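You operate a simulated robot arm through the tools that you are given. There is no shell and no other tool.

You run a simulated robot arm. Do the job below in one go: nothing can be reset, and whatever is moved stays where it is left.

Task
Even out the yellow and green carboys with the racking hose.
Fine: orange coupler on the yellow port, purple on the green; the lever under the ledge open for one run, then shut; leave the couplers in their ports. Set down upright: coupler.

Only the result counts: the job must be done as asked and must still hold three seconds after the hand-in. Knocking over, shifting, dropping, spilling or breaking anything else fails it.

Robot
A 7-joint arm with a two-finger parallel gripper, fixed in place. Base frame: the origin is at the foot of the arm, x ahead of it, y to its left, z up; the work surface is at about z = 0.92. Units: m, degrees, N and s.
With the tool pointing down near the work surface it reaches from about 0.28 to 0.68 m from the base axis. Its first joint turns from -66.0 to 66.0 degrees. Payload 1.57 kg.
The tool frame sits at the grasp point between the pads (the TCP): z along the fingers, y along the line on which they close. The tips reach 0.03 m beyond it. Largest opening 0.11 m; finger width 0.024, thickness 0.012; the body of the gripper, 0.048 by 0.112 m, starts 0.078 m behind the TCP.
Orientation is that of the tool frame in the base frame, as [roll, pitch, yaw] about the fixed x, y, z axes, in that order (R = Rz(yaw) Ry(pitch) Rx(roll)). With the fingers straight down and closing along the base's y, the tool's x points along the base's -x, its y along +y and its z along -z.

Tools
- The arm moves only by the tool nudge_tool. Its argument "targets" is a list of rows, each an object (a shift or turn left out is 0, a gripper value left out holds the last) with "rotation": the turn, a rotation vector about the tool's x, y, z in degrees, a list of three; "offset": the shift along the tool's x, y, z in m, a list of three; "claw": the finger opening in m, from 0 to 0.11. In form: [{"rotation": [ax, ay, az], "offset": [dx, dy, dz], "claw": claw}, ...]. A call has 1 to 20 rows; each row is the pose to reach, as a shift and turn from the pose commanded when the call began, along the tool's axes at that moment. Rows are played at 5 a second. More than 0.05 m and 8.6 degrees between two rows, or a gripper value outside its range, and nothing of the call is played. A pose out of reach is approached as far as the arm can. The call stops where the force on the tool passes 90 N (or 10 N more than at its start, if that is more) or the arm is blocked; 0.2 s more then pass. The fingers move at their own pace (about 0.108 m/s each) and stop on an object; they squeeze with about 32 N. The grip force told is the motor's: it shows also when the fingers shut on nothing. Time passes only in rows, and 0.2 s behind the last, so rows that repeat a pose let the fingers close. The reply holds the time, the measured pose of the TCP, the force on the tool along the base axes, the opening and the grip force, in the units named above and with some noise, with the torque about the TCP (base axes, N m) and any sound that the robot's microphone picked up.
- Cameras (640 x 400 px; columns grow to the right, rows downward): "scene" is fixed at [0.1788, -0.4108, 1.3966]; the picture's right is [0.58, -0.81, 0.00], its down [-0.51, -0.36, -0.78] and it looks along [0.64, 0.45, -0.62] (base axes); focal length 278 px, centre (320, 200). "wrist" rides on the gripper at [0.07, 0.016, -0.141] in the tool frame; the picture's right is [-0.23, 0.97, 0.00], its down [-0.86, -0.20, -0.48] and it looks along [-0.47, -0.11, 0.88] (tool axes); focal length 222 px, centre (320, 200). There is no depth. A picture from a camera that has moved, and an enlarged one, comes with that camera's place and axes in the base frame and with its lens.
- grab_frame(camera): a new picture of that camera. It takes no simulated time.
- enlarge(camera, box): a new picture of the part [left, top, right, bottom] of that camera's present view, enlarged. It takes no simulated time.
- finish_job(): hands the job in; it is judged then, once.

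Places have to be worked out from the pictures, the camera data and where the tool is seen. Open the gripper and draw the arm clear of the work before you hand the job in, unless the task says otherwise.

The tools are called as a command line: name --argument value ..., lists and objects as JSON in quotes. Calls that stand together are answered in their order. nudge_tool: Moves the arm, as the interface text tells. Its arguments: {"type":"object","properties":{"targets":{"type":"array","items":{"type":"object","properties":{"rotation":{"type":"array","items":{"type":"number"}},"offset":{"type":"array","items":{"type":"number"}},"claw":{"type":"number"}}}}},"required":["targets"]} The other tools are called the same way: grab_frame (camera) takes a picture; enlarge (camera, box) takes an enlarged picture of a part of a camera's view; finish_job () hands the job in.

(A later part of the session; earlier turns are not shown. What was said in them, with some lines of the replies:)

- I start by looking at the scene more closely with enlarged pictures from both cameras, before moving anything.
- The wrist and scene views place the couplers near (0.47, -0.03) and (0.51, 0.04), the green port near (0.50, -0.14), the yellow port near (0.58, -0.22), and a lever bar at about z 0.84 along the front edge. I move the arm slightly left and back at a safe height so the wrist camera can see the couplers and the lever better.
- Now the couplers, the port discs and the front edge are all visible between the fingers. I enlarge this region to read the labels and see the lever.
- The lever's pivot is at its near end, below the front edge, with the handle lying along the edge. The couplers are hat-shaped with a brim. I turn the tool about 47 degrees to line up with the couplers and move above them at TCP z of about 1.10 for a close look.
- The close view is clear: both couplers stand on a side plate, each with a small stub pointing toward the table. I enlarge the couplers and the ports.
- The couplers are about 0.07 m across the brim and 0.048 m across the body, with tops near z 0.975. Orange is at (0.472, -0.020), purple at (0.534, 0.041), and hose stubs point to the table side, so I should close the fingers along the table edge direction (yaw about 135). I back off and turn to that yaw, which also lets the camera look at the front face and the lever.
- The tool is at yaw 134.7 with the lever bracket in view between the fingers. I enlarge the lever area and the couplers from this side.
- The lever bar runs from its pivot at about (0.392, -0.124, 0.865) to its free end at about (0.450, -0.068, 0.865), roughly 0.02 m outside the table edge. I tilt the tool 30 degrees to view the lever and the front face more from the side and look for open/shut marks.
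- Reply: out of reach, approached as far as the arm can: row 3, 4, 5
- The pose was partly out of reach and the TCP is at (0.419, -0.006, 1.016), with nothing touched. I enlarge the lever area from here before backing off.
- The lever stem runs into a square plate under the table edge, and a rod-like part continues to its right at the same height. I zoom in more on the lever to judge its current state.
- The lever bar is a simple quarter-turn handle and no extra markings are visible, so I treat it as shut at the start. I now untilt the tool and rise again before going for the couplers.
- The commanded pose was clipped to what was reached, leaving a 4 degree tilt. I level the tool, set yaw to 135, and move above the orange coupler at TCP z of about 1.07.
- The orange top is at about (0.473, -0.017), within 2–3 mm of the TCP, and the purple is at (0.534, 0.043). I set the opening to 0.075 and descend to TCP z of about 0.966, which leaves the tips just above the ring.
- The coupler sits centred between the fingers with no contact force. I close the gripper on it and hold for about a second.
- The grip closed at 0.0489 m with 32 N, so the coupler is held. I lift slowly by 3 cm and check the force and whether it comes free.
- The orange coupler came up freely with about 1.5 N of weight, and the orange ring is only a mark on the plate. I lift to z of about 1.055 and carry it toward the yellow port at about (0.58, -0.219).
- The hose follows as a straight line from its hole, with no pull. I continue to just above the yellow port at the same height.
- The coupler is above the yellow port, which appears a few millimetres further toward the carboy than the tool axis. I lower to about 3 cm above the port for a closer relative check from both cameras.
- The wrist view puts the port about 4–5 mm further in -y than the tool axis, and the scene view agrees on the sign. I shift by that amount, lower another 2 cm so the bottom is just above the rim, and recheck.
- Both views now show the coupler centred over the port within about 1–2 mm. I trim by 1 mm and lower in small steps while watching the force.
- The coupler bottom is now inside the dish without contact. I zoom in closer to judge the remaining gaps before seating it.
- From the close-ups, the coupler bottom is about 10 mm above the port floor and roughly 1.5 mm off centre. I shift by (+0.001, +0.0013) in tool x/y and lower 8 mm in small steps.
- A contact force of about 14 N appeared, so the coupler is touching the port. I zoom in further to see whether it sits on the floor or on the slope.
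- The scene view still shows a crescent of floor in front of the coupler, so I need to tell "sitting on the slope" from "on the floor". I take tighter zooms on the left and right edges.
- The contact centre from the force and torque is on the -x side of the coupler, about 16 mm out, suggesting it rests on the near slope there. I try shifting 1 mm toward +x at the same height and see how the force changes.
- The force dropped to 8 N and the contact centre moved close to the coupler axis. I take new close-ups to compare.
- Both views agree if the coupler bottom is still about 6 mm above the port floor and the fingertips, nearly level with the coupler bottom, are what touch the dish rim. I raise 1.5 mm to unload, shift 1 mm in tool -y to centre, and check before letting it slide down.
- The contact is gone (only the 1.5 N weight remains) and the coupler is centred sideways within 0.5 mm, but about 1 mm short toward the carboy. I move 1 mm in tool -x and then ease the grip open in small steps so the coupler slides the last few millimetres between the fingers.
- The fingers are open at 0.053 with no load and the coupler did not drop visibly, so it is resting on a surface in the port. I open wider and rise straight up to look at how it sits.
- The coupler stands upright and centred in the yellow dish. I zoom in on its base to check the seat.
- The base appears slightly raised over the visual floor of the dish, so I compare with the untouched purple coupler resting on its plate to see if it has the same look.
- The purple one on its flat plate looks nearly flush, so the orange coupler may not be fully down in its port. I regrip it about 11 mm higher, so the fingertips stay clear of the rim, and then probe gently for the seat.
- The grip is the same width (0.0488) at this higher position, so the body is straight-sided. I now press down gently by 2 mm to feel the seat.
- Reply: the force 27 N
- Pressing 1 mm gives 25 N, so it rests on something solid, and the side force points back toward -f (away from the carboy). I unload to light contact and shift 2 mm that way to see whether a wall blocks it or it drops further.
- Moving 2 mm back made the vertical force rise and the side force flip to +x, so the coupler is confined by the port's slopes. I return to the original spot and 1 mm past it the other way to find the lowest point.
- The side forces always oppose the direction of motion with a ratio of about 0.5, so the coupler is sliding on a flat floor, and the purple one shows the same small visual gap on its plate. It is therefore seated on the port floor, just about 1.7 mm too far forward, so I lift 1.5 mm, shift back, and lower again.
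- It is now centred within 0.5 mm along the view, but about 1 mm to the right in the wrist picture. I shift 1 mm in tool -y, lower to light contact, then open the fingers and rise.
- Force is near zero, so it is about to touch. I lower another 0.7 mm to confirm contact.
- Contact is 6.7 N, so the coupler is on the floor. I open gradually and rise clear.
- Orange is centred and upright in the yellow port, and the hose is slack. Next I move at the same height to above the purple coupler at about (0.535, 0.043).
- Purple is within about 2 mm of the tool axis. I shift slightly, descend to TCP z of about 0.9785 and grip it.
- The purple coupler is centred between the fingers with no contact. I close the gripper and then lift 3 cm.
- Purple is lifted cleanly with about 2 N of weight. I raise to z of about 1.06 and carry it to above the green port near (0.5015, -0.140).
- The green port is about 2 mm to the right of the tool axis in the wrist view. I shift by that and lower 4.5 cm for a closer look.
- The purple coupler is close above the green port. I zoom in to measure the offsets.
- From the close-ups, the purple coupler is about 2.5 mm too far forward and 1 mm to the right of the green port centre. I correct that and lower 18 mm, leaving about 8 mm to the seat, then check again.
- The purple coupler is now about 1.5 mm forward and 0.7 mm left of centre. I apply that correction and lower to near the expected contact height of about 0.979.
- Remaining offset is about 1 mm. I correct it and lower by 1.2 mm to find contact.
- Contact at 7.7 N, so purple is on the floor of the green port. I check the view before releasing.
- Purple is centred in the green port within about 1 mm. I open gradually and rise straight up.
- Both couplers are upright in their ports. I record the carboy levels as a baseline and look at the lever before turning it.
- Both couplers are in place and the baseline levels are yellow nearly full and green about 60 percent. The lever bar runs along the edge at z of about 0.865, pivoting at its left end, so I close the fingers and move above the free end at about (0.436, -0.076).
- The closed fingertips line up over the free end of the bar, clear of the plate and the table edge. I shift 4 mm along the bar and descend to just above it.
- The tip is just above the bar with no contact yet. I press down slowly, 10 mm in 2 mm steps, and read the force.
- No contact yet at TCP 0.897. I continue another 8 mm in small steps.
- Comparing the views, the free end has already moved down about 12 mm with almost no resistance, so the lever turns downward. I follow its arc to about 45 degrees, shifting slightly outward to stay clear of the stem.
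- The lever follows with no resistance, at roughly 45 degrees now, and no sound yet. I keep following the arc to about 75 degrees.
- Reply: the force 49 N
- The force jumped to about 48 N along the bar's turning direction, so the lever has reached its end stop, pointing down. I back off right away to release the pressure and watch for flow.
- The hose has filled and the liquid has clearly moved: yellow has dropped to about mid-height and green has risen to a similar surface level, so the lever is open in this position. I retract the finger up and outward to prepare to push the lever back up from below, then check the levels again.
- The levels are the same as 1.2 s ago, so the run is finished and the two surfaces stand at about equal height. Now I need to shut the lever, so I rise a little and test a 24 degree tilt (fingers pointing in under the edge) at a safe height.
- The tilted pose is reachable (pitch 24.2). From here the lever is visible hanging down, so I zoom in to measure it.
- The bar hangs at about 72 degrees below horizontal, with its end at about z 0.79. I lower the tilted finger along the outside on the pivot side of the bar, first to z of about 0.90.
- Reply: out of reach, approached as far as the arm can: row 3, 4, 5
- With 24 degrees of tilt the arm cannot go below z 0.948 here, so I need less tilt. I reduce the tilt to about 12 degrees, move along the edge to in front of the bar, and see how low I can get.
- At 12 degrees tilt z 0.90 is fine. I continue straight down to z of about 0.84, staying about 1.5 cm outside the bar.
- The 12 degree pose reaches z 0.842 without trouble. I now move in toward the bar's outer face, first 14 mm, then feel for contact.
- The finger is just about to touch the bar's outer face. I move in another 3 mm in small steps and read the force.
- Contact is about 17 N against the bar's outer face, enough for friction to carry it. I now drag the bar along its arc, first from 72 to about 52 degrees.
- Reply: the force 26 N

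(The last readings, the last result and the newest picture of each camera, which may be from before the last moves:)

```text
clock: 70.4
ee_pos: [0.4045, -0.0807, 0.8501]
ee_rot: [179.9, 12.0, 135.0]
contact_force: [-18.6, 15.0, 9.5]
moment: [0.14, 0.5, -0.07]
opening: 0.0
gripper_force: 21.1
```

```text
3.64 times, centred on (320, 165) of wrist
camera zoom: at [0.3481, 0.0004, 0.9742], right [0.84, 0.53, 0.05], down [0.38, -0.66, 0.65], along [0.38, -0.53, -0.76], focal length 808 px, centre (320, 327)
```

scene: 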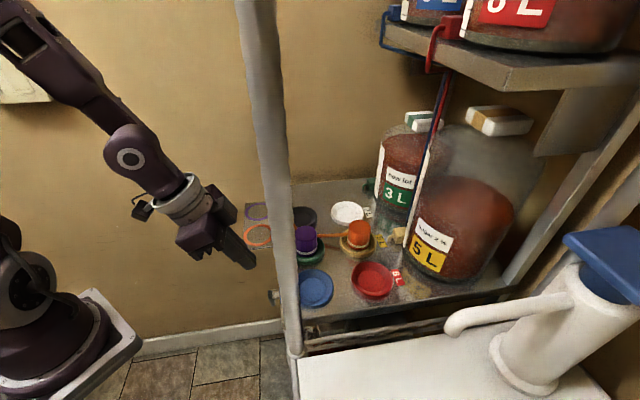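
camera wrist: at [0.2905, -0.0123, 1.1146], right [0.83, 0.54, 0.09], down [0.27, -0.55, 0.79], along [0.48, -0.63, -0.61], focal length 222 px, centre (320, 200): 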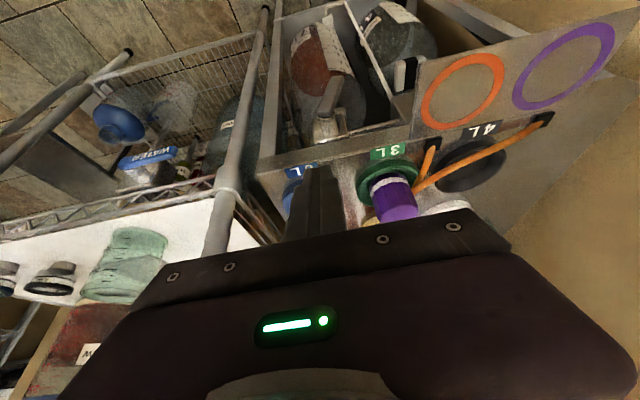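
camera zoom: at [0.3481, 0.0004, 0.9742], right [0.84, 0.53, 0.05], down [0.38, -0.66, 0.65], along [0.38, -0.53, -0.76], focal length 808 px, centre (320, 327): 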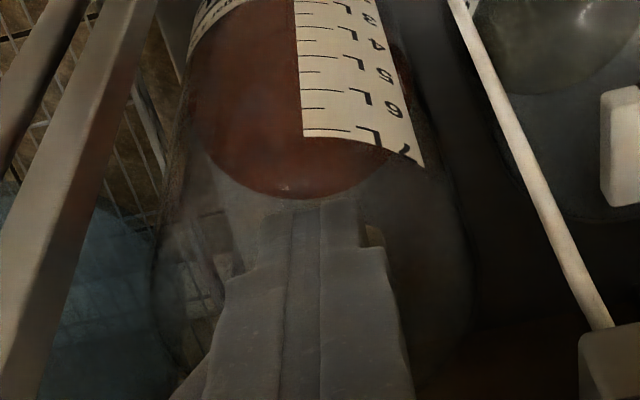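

The bar is following the finger (it now points toward the camera side at roughly 50 degrees). I continue along the arc to about 22 degrees.

nudge_tool --targets '[{"offset": [-0.0004, 0.0034, -0.0028]}, {"offset": [-0.0011, 0.0066, -0.006]}, {"offset": [-0.0018, 0.0094, -0.0094]}, {"offset": [-0.0026, 0.012, -0.013]}, {"offset": [-0.0034, 0.0142, -0.0168]}, {"offset": [-0.0042, 0.016, -0.0208]}, {"offset": [-0.0042, 0.016, -0.0208]}]'

enlarge --camera "scene" --box '[250, 240, 310, 310]'

enlarge --camera "wrist" --box '[250, 110, 390, 220]'

```text
clock: 72.0
ee_pos: [0.4159, -0.0719, 0.8693]
ee_rot: [-180.0, 12.0, 135.0]
contact_force: [-22.7, 7.8, 2.4]
moment: [0.18, 0.6, -0.33]
opening: 0.0
gripper_force: 21.5
```

```text
5.71 times, centred on (280, 275) of scene
camera zoom: at [0.1782, -0.4106, 1.3968], right [0.58, -0.81, 0.0], down [-0.51, -0.36, -0.78], along [0.64, 0.45, -0.62], focal length 1588 px, centre (549, -229)
```

zoom: 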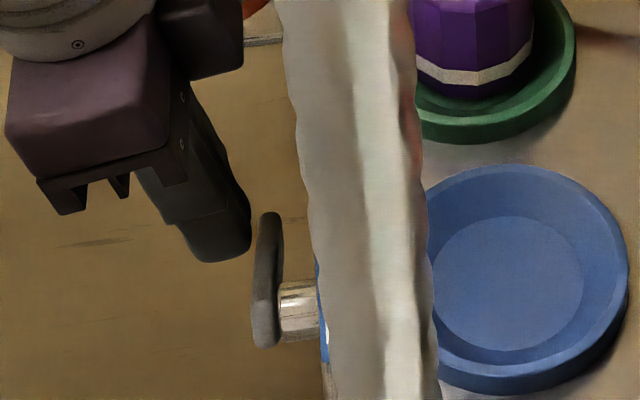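

```text
3.64 times, centred on (320, 165) of wrist
camera zoom: at [0.3595, 0.0102, 0.9948], right [0.85, 0.53, 0.05], down [0.38, -0.66, 0.65], along [0.37, -0.53, -0.76], focal length 808 px, centre (320, 327)
```

zoom: 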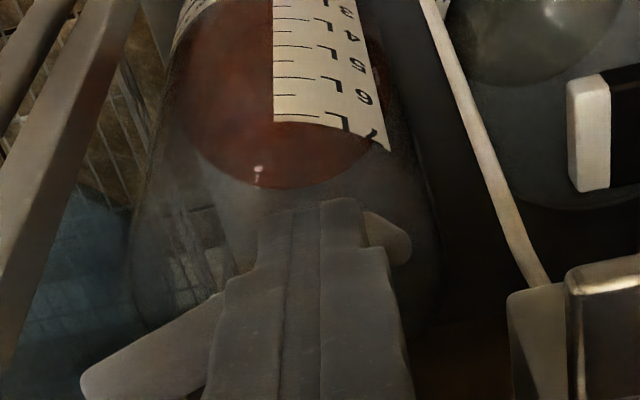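

The bar is now about 22 degrees below horizontal and still following. I carry it the rest of the way up to horizontal and slightly past to reach the shut stop.

nudge_tool --targets '[{"offset": [-0.0006, 0.0015, -0.0041]}, {"offset": [-0.0015, 0.0027, -0.0084]}, {"offset": [-0.0024, 0.0034, -0.0127]}, {"offset": [-0.0033, 0.0038, -0.0171]}, {"offset": [-0.0037, 0.0038, -0.0189]}, {"offset": [-0.0041, 0.0037, -0.0215]}, {"offset": [-0.0041, 0.0037, -0.0215]}]'

enlarge --camera "scene" --box '[250, 240, 310, 310]'

enlarge --camera "wrist" --box '[250, 110, 390, 220]'

```text
clock: 73.6
ee_pos: [0.4194, -0.0678, 0.891]
ee_rot: [179.9, 12.1, 135.1]
contact_force: [-12.1, 10.4, 1.1]
moment: [0.25, 0.34, -0.15]
opening: 0.0001
gripper_force: 21.2
```

```text
5.71 times, centred on (280, 275) of scene
camera zoom: at [0.1785, -0.4105, 1.3968], right [0.58, -0.81, 0.0], down [-0.51, -0.36, -0.78], along [0.64, 0.45, -0.62], focal length 1588 px, centre (549, -229)
```

zoom: 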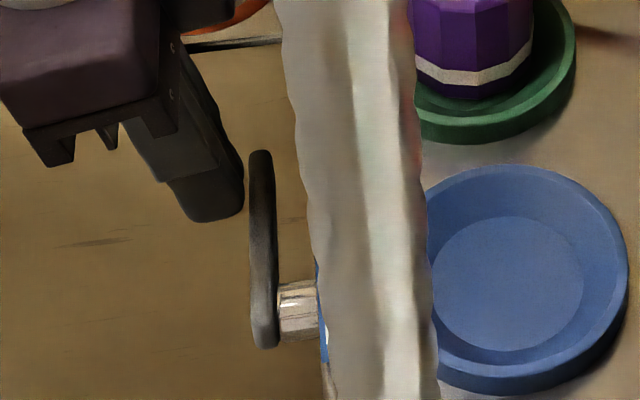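

```text
3.64 times, centred on (320, 165) of wrist
camera zoom: at [0.3616, 0.0127, 1.0166], right [0.84, 0.53, 0.05], down [0.38, -0.66, 0.65], along [0.38, -0.53, -0.76], focal length 808 px, centre (320, 327)
```

zoom: 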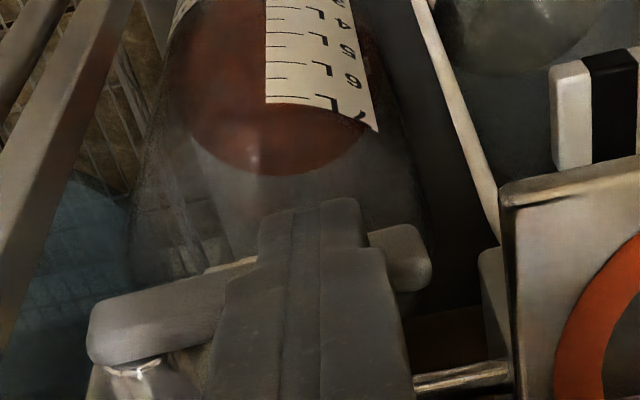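

The bar is within about 3 degrees of its original horizontal position. I raise the finger another 5 mm to push it firmly to the shut stop, and watch the vertical force.

nudge_tool --targets '[{"offset": [-0.0004, 0.0, -0.002]}, {"offset": [-0.0008, -0.0001, -0.004]}, {"offset": [-0.0011, -0.0002, -0.0055]}, {"offset": [-0.0011, -0.0002, -0.0055]}]'

enlarge --camera "scene" --box '[250, 245, 310, 315]'

enlarge --camera "wrist" --box '[250, 110, 390, 220]'

```text
clock: 74.6
ee_pos: [0.419, -0.0693, 0.8979]
ee_rot: [179.8, 12.1, 135.0]
contact_force: [-0.9, 0.2, -0.5]
moment: [-0.01, 0.0, 0.01]
opening: 0.0
gripper_force: 20.9
```

```text
5.71 times, centred on (280, 280) of scene
camera zoom: at [0.1788, -0.4108, 1.3966], right [0.58, -0.81, 0.0], down [-0.51, -0.36, -0.78], along [0.64, 0.45, -0.62], focal length 1588 px, centre (549, -257)
```

zoom: 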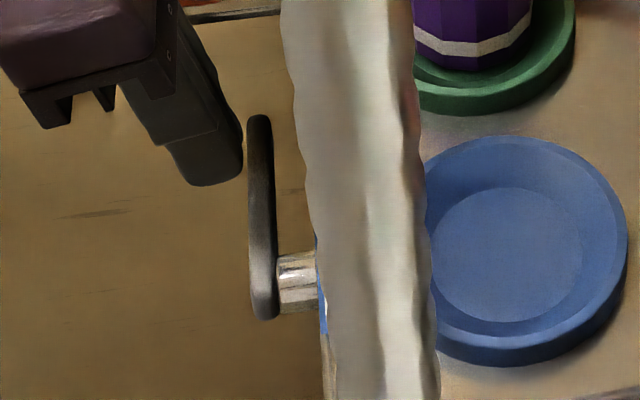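

```text
3.64 times, centred on (320, 165) of wrist
camera zoom: at [0.3616, 0.0123, 1.0221], right [0.85, 0.53, 0.05], down [0.38, -0.66, 0.65], along [0.38, -0.53, -0.76], focal length 808 px, centre (320, 327)
```

zoom: 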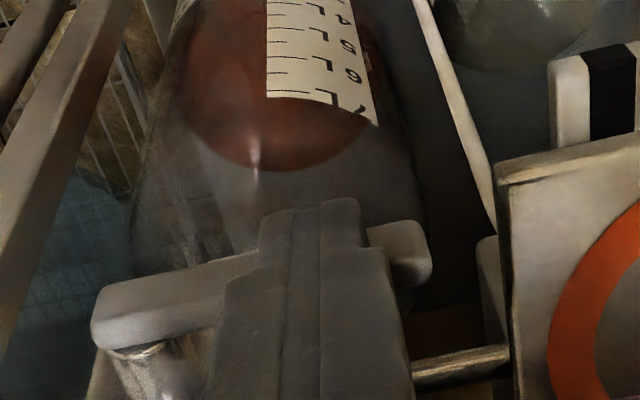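

The finger has slipped off the top of the bar with zero force left, and the bar looks back at its original position. I take the same zoom as at the start for a direct comparison, and check the hose and levels.

enlarge --camera "scene" --box '[250, 250, 310, 310]'

enlarge --camera "scene" --box '[360, 100, 560, 290]'

enlarge --camera "scene" --box '[260, 190, 400, 290]'

```text
6.67 times, centred on (280, 280) of scene
camera zoom: at [0.1788, -0.4108, 1.3966], right [0.58, -0.81, 0.0], down [-0.51, -0.36, -0.78], along [0.64, 0.45, -0.62], focal length 1853 px, centre (587, -333)
```

zoom: 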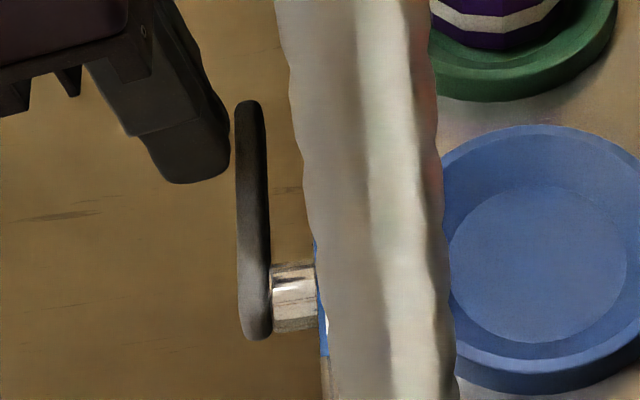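

```text
2.11 times, centred on (460, 195) of scene
camera zoom: at [0.1788, -0.4108, 1.3966], right [0.58, -0.81, 0.0], down [-0.51, -0.36, -0.78], along [0.64, 0.45, -0.62], focal length 585 px, centre (25, 210)
```

zoom: 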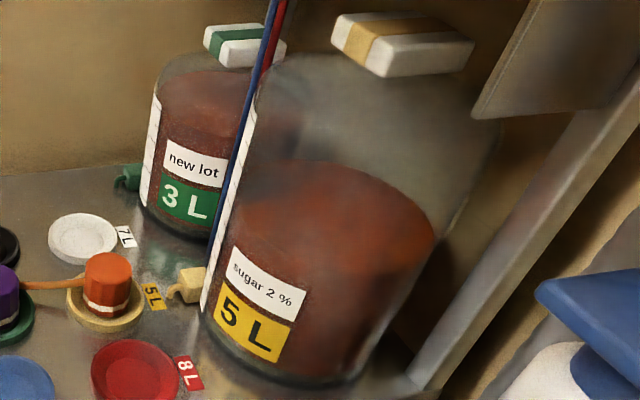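

```text
4.00 times, centred on (330, 240) of scene
camera zoom: at [0.1788, -0.4108, 1.3966], right [0.58, -0.81, 0.0], down [-0.51, -0.36, -0.78], along [0.64, 0.45, -0.62], focal length 1112 px, centre (280, 40)
```

zoom: 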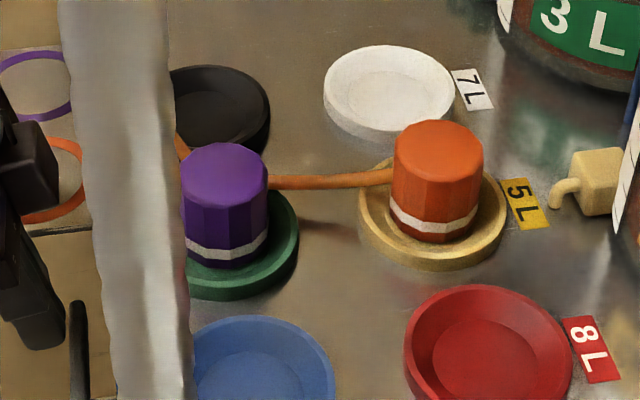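

The lever picture matches the starting one exactly, so it is shut again; the levels are steady and both couplers stand in their ports. I withdraw the finger outward, then rise and untilt.

nudge_tool --targets '[{"offset": [0.0147, 0, -0.0031]}, {"offset": [0.0293, 0, -0.0062]}, {"offset": [0.0231, 0, -0.0355]}, {"offset": [0.0147, 0, -0.0747]}, {"offset": [0.0064, 0, -0.1138], "rotation": [0, 6, 0]}, {"offset": [-0.0019, 0, -0.1529], "rotation": [0, 12, 0]}, {"offset": [-0.0019, 0, -0.1529], "rotation": [0, 12, 0]}]'

grab_frame --camera "scene"

grab_frame --camera "wrist"

enlarge --camera "scene" --box '[250, 250, 310, 310]'

```text
clock: 76.2
ee_pos: [0.4, -0.045, 1.0496]
ee_rot: [-180.0, -0.1, 135.0]
contact_force: [-0.6, -0.2, 0.3]
moment: [-0.02, -0.01, 0.01]
opening: 0.0
gripper_force: 21.2
```

```text
taken
```

scene: 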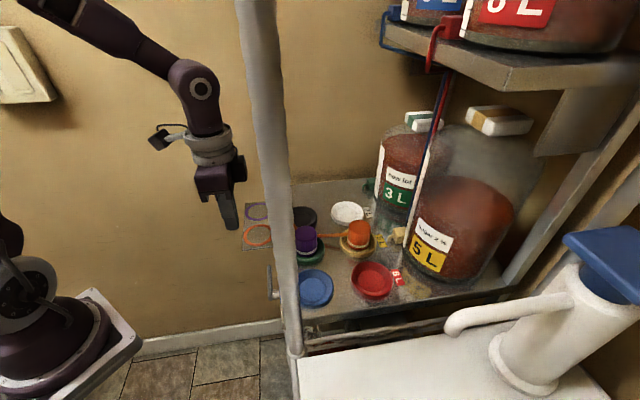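

```text
taken
camera wrist: at [0.3623, 0.016, 1.1917], right [0.85, 0.53, 0.0], down [0.46, -0.75, 0.48], along [0.25, -0.41, -0.88], focal length 222 px, centre (320, 200)
```

wrist: 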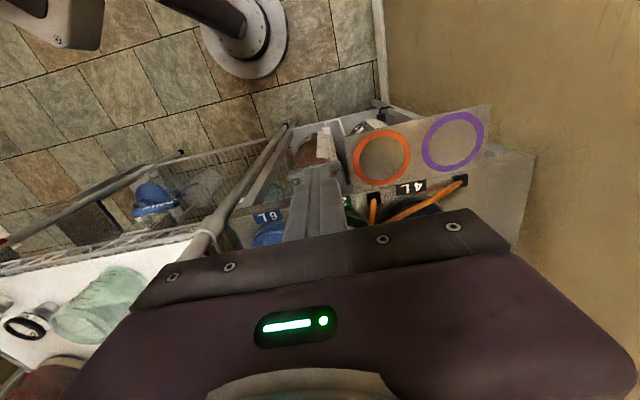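

```text
6.67 times, centred on (280, 280) of scene
camera zoom: at [0.1787, -0.4108, 1.3966], right [0.58, -0.81, 0.0], down [-0.51, -0.36, -0.78], along [0.64, 0.45, -0.62], focal length 1853 px, centre (587, -333)
```

zoom: 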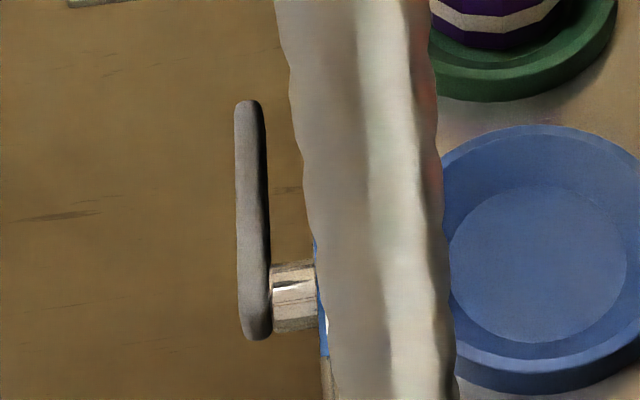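

The lever is identical to its starting position. I open the gripper and draw the arm up and back clear of the work, then make a final check.

nudge_tool --targets '[{"offset": [0.01, 0, -0.03], "claw": 0.05}, {"offset": [0.02, 0, -0.06], "claw": 0.11}, {"offset": [0.03, 0, -0.09], "claw": 0.11}, {"offset": [0.04, 0, -0.12], "claw": 0.11}, {"offset": [0.05, 0, -0.14], "claw": 0.11}, {"offset": [0.05, 0, -0.14], "claw": 0.11}, {"offset": [0.05, 0, -0.14], "claw": 0.11}]'

grab_frame --camera "wrist"

enlarge --camera "scene" --box '[280, 200, 400, 275]'

enlarge --camera "scene" --box '[365, 105, 465, 265]'

```text
clock: 77.8
ee_pos: [0.3657, -0.0094, 1.1885]
ee_rot: [-179.9, 0.0, 135.0]
contact_force: [-0.4, -0.6, -0.1]
moment: [-0.02, -0.03, -0.02]
opening: 0.1102
gripper_force: 0.0
```

```text
taken
camera wrist: at [0.3277, 0.0524, 1.3301], right [0.85, 0.53, 0.0], down [0.46, -0.75, 0.48], along [0.25, -0.41, -0.88], focal length 222 px, centre (320, 200)
```

wrist: 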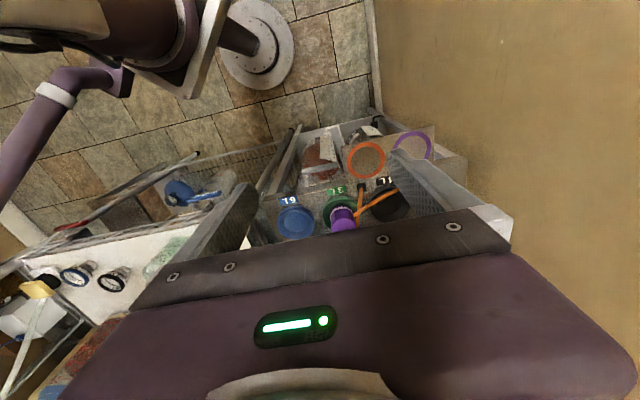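

```text
5.33 times, centred on (340, 238) of scene
camera zoom: at [0.1787, -0.4108, 1.3966], right [0.58, -0.81, 0.0], down [-0.51, -0.36, -0.78], along [0.64, 0.45, -0.62], focal length 1482 px, centre (213, 0)
```

zoom: 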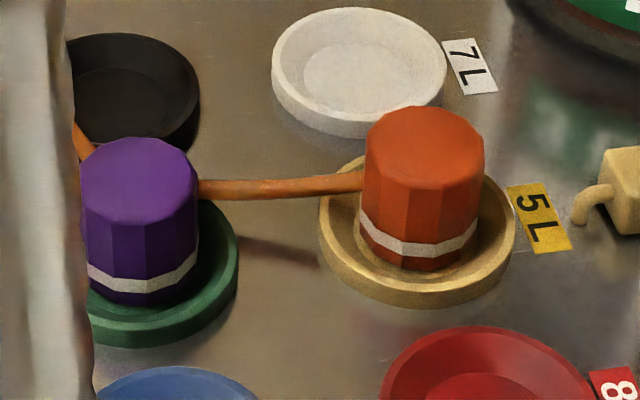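

```text
2.50 times, centred on (415, 185) of scene
camera zoom: at [0.1787, -0.4108, 1.3966], right [0.58, -0.81, 0.0], down [-0.51, -0.36, -0.78], along [0.64, 0.45, -0.62], focal length 695 px, centre (82, 238)
```

zoom: 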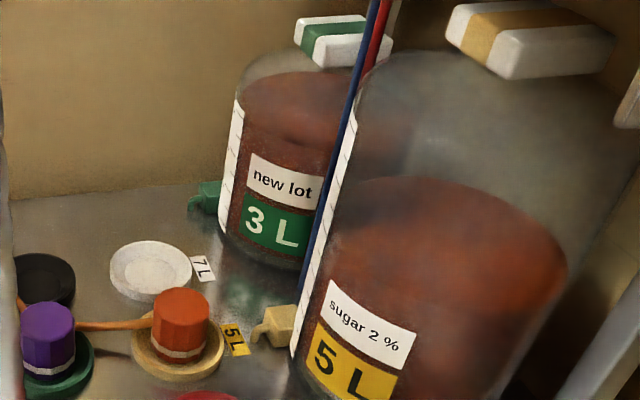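

Both couplers are upright and centred in their ports. The hose ran until the two surfaces stood about level and held there, the lever is back at its shut position, and the arm is clear with the gripper open. I hand in the job.

finish_job

```text
The job is handed in.
```

The job is handed in. The yellow and green carboys now stand at about the same level, judged from the pictures, and the levels held steady after the run.

- **Couplers:** the orange coupler is in the yellow port and the purple one in the green port. Both are upright and centred to within about 1 mm.
- **Lever:** it turned down to its stop for one run. I then dragged it back up, and it matches its starting picture, which I took to be shut. There were no open or shut marks on it to confirm that.
- **Run:** liquid flowed through the hose while the lever was down. The levels stopped changing within a couple of seconds and were the same after the lever was shut.
- **Arm:** the gripper is open and drawn clear of the work.

The lever hit its end stop at nearly 50 N before I backed off. I saw no spill or damage, and nothing else was moved.
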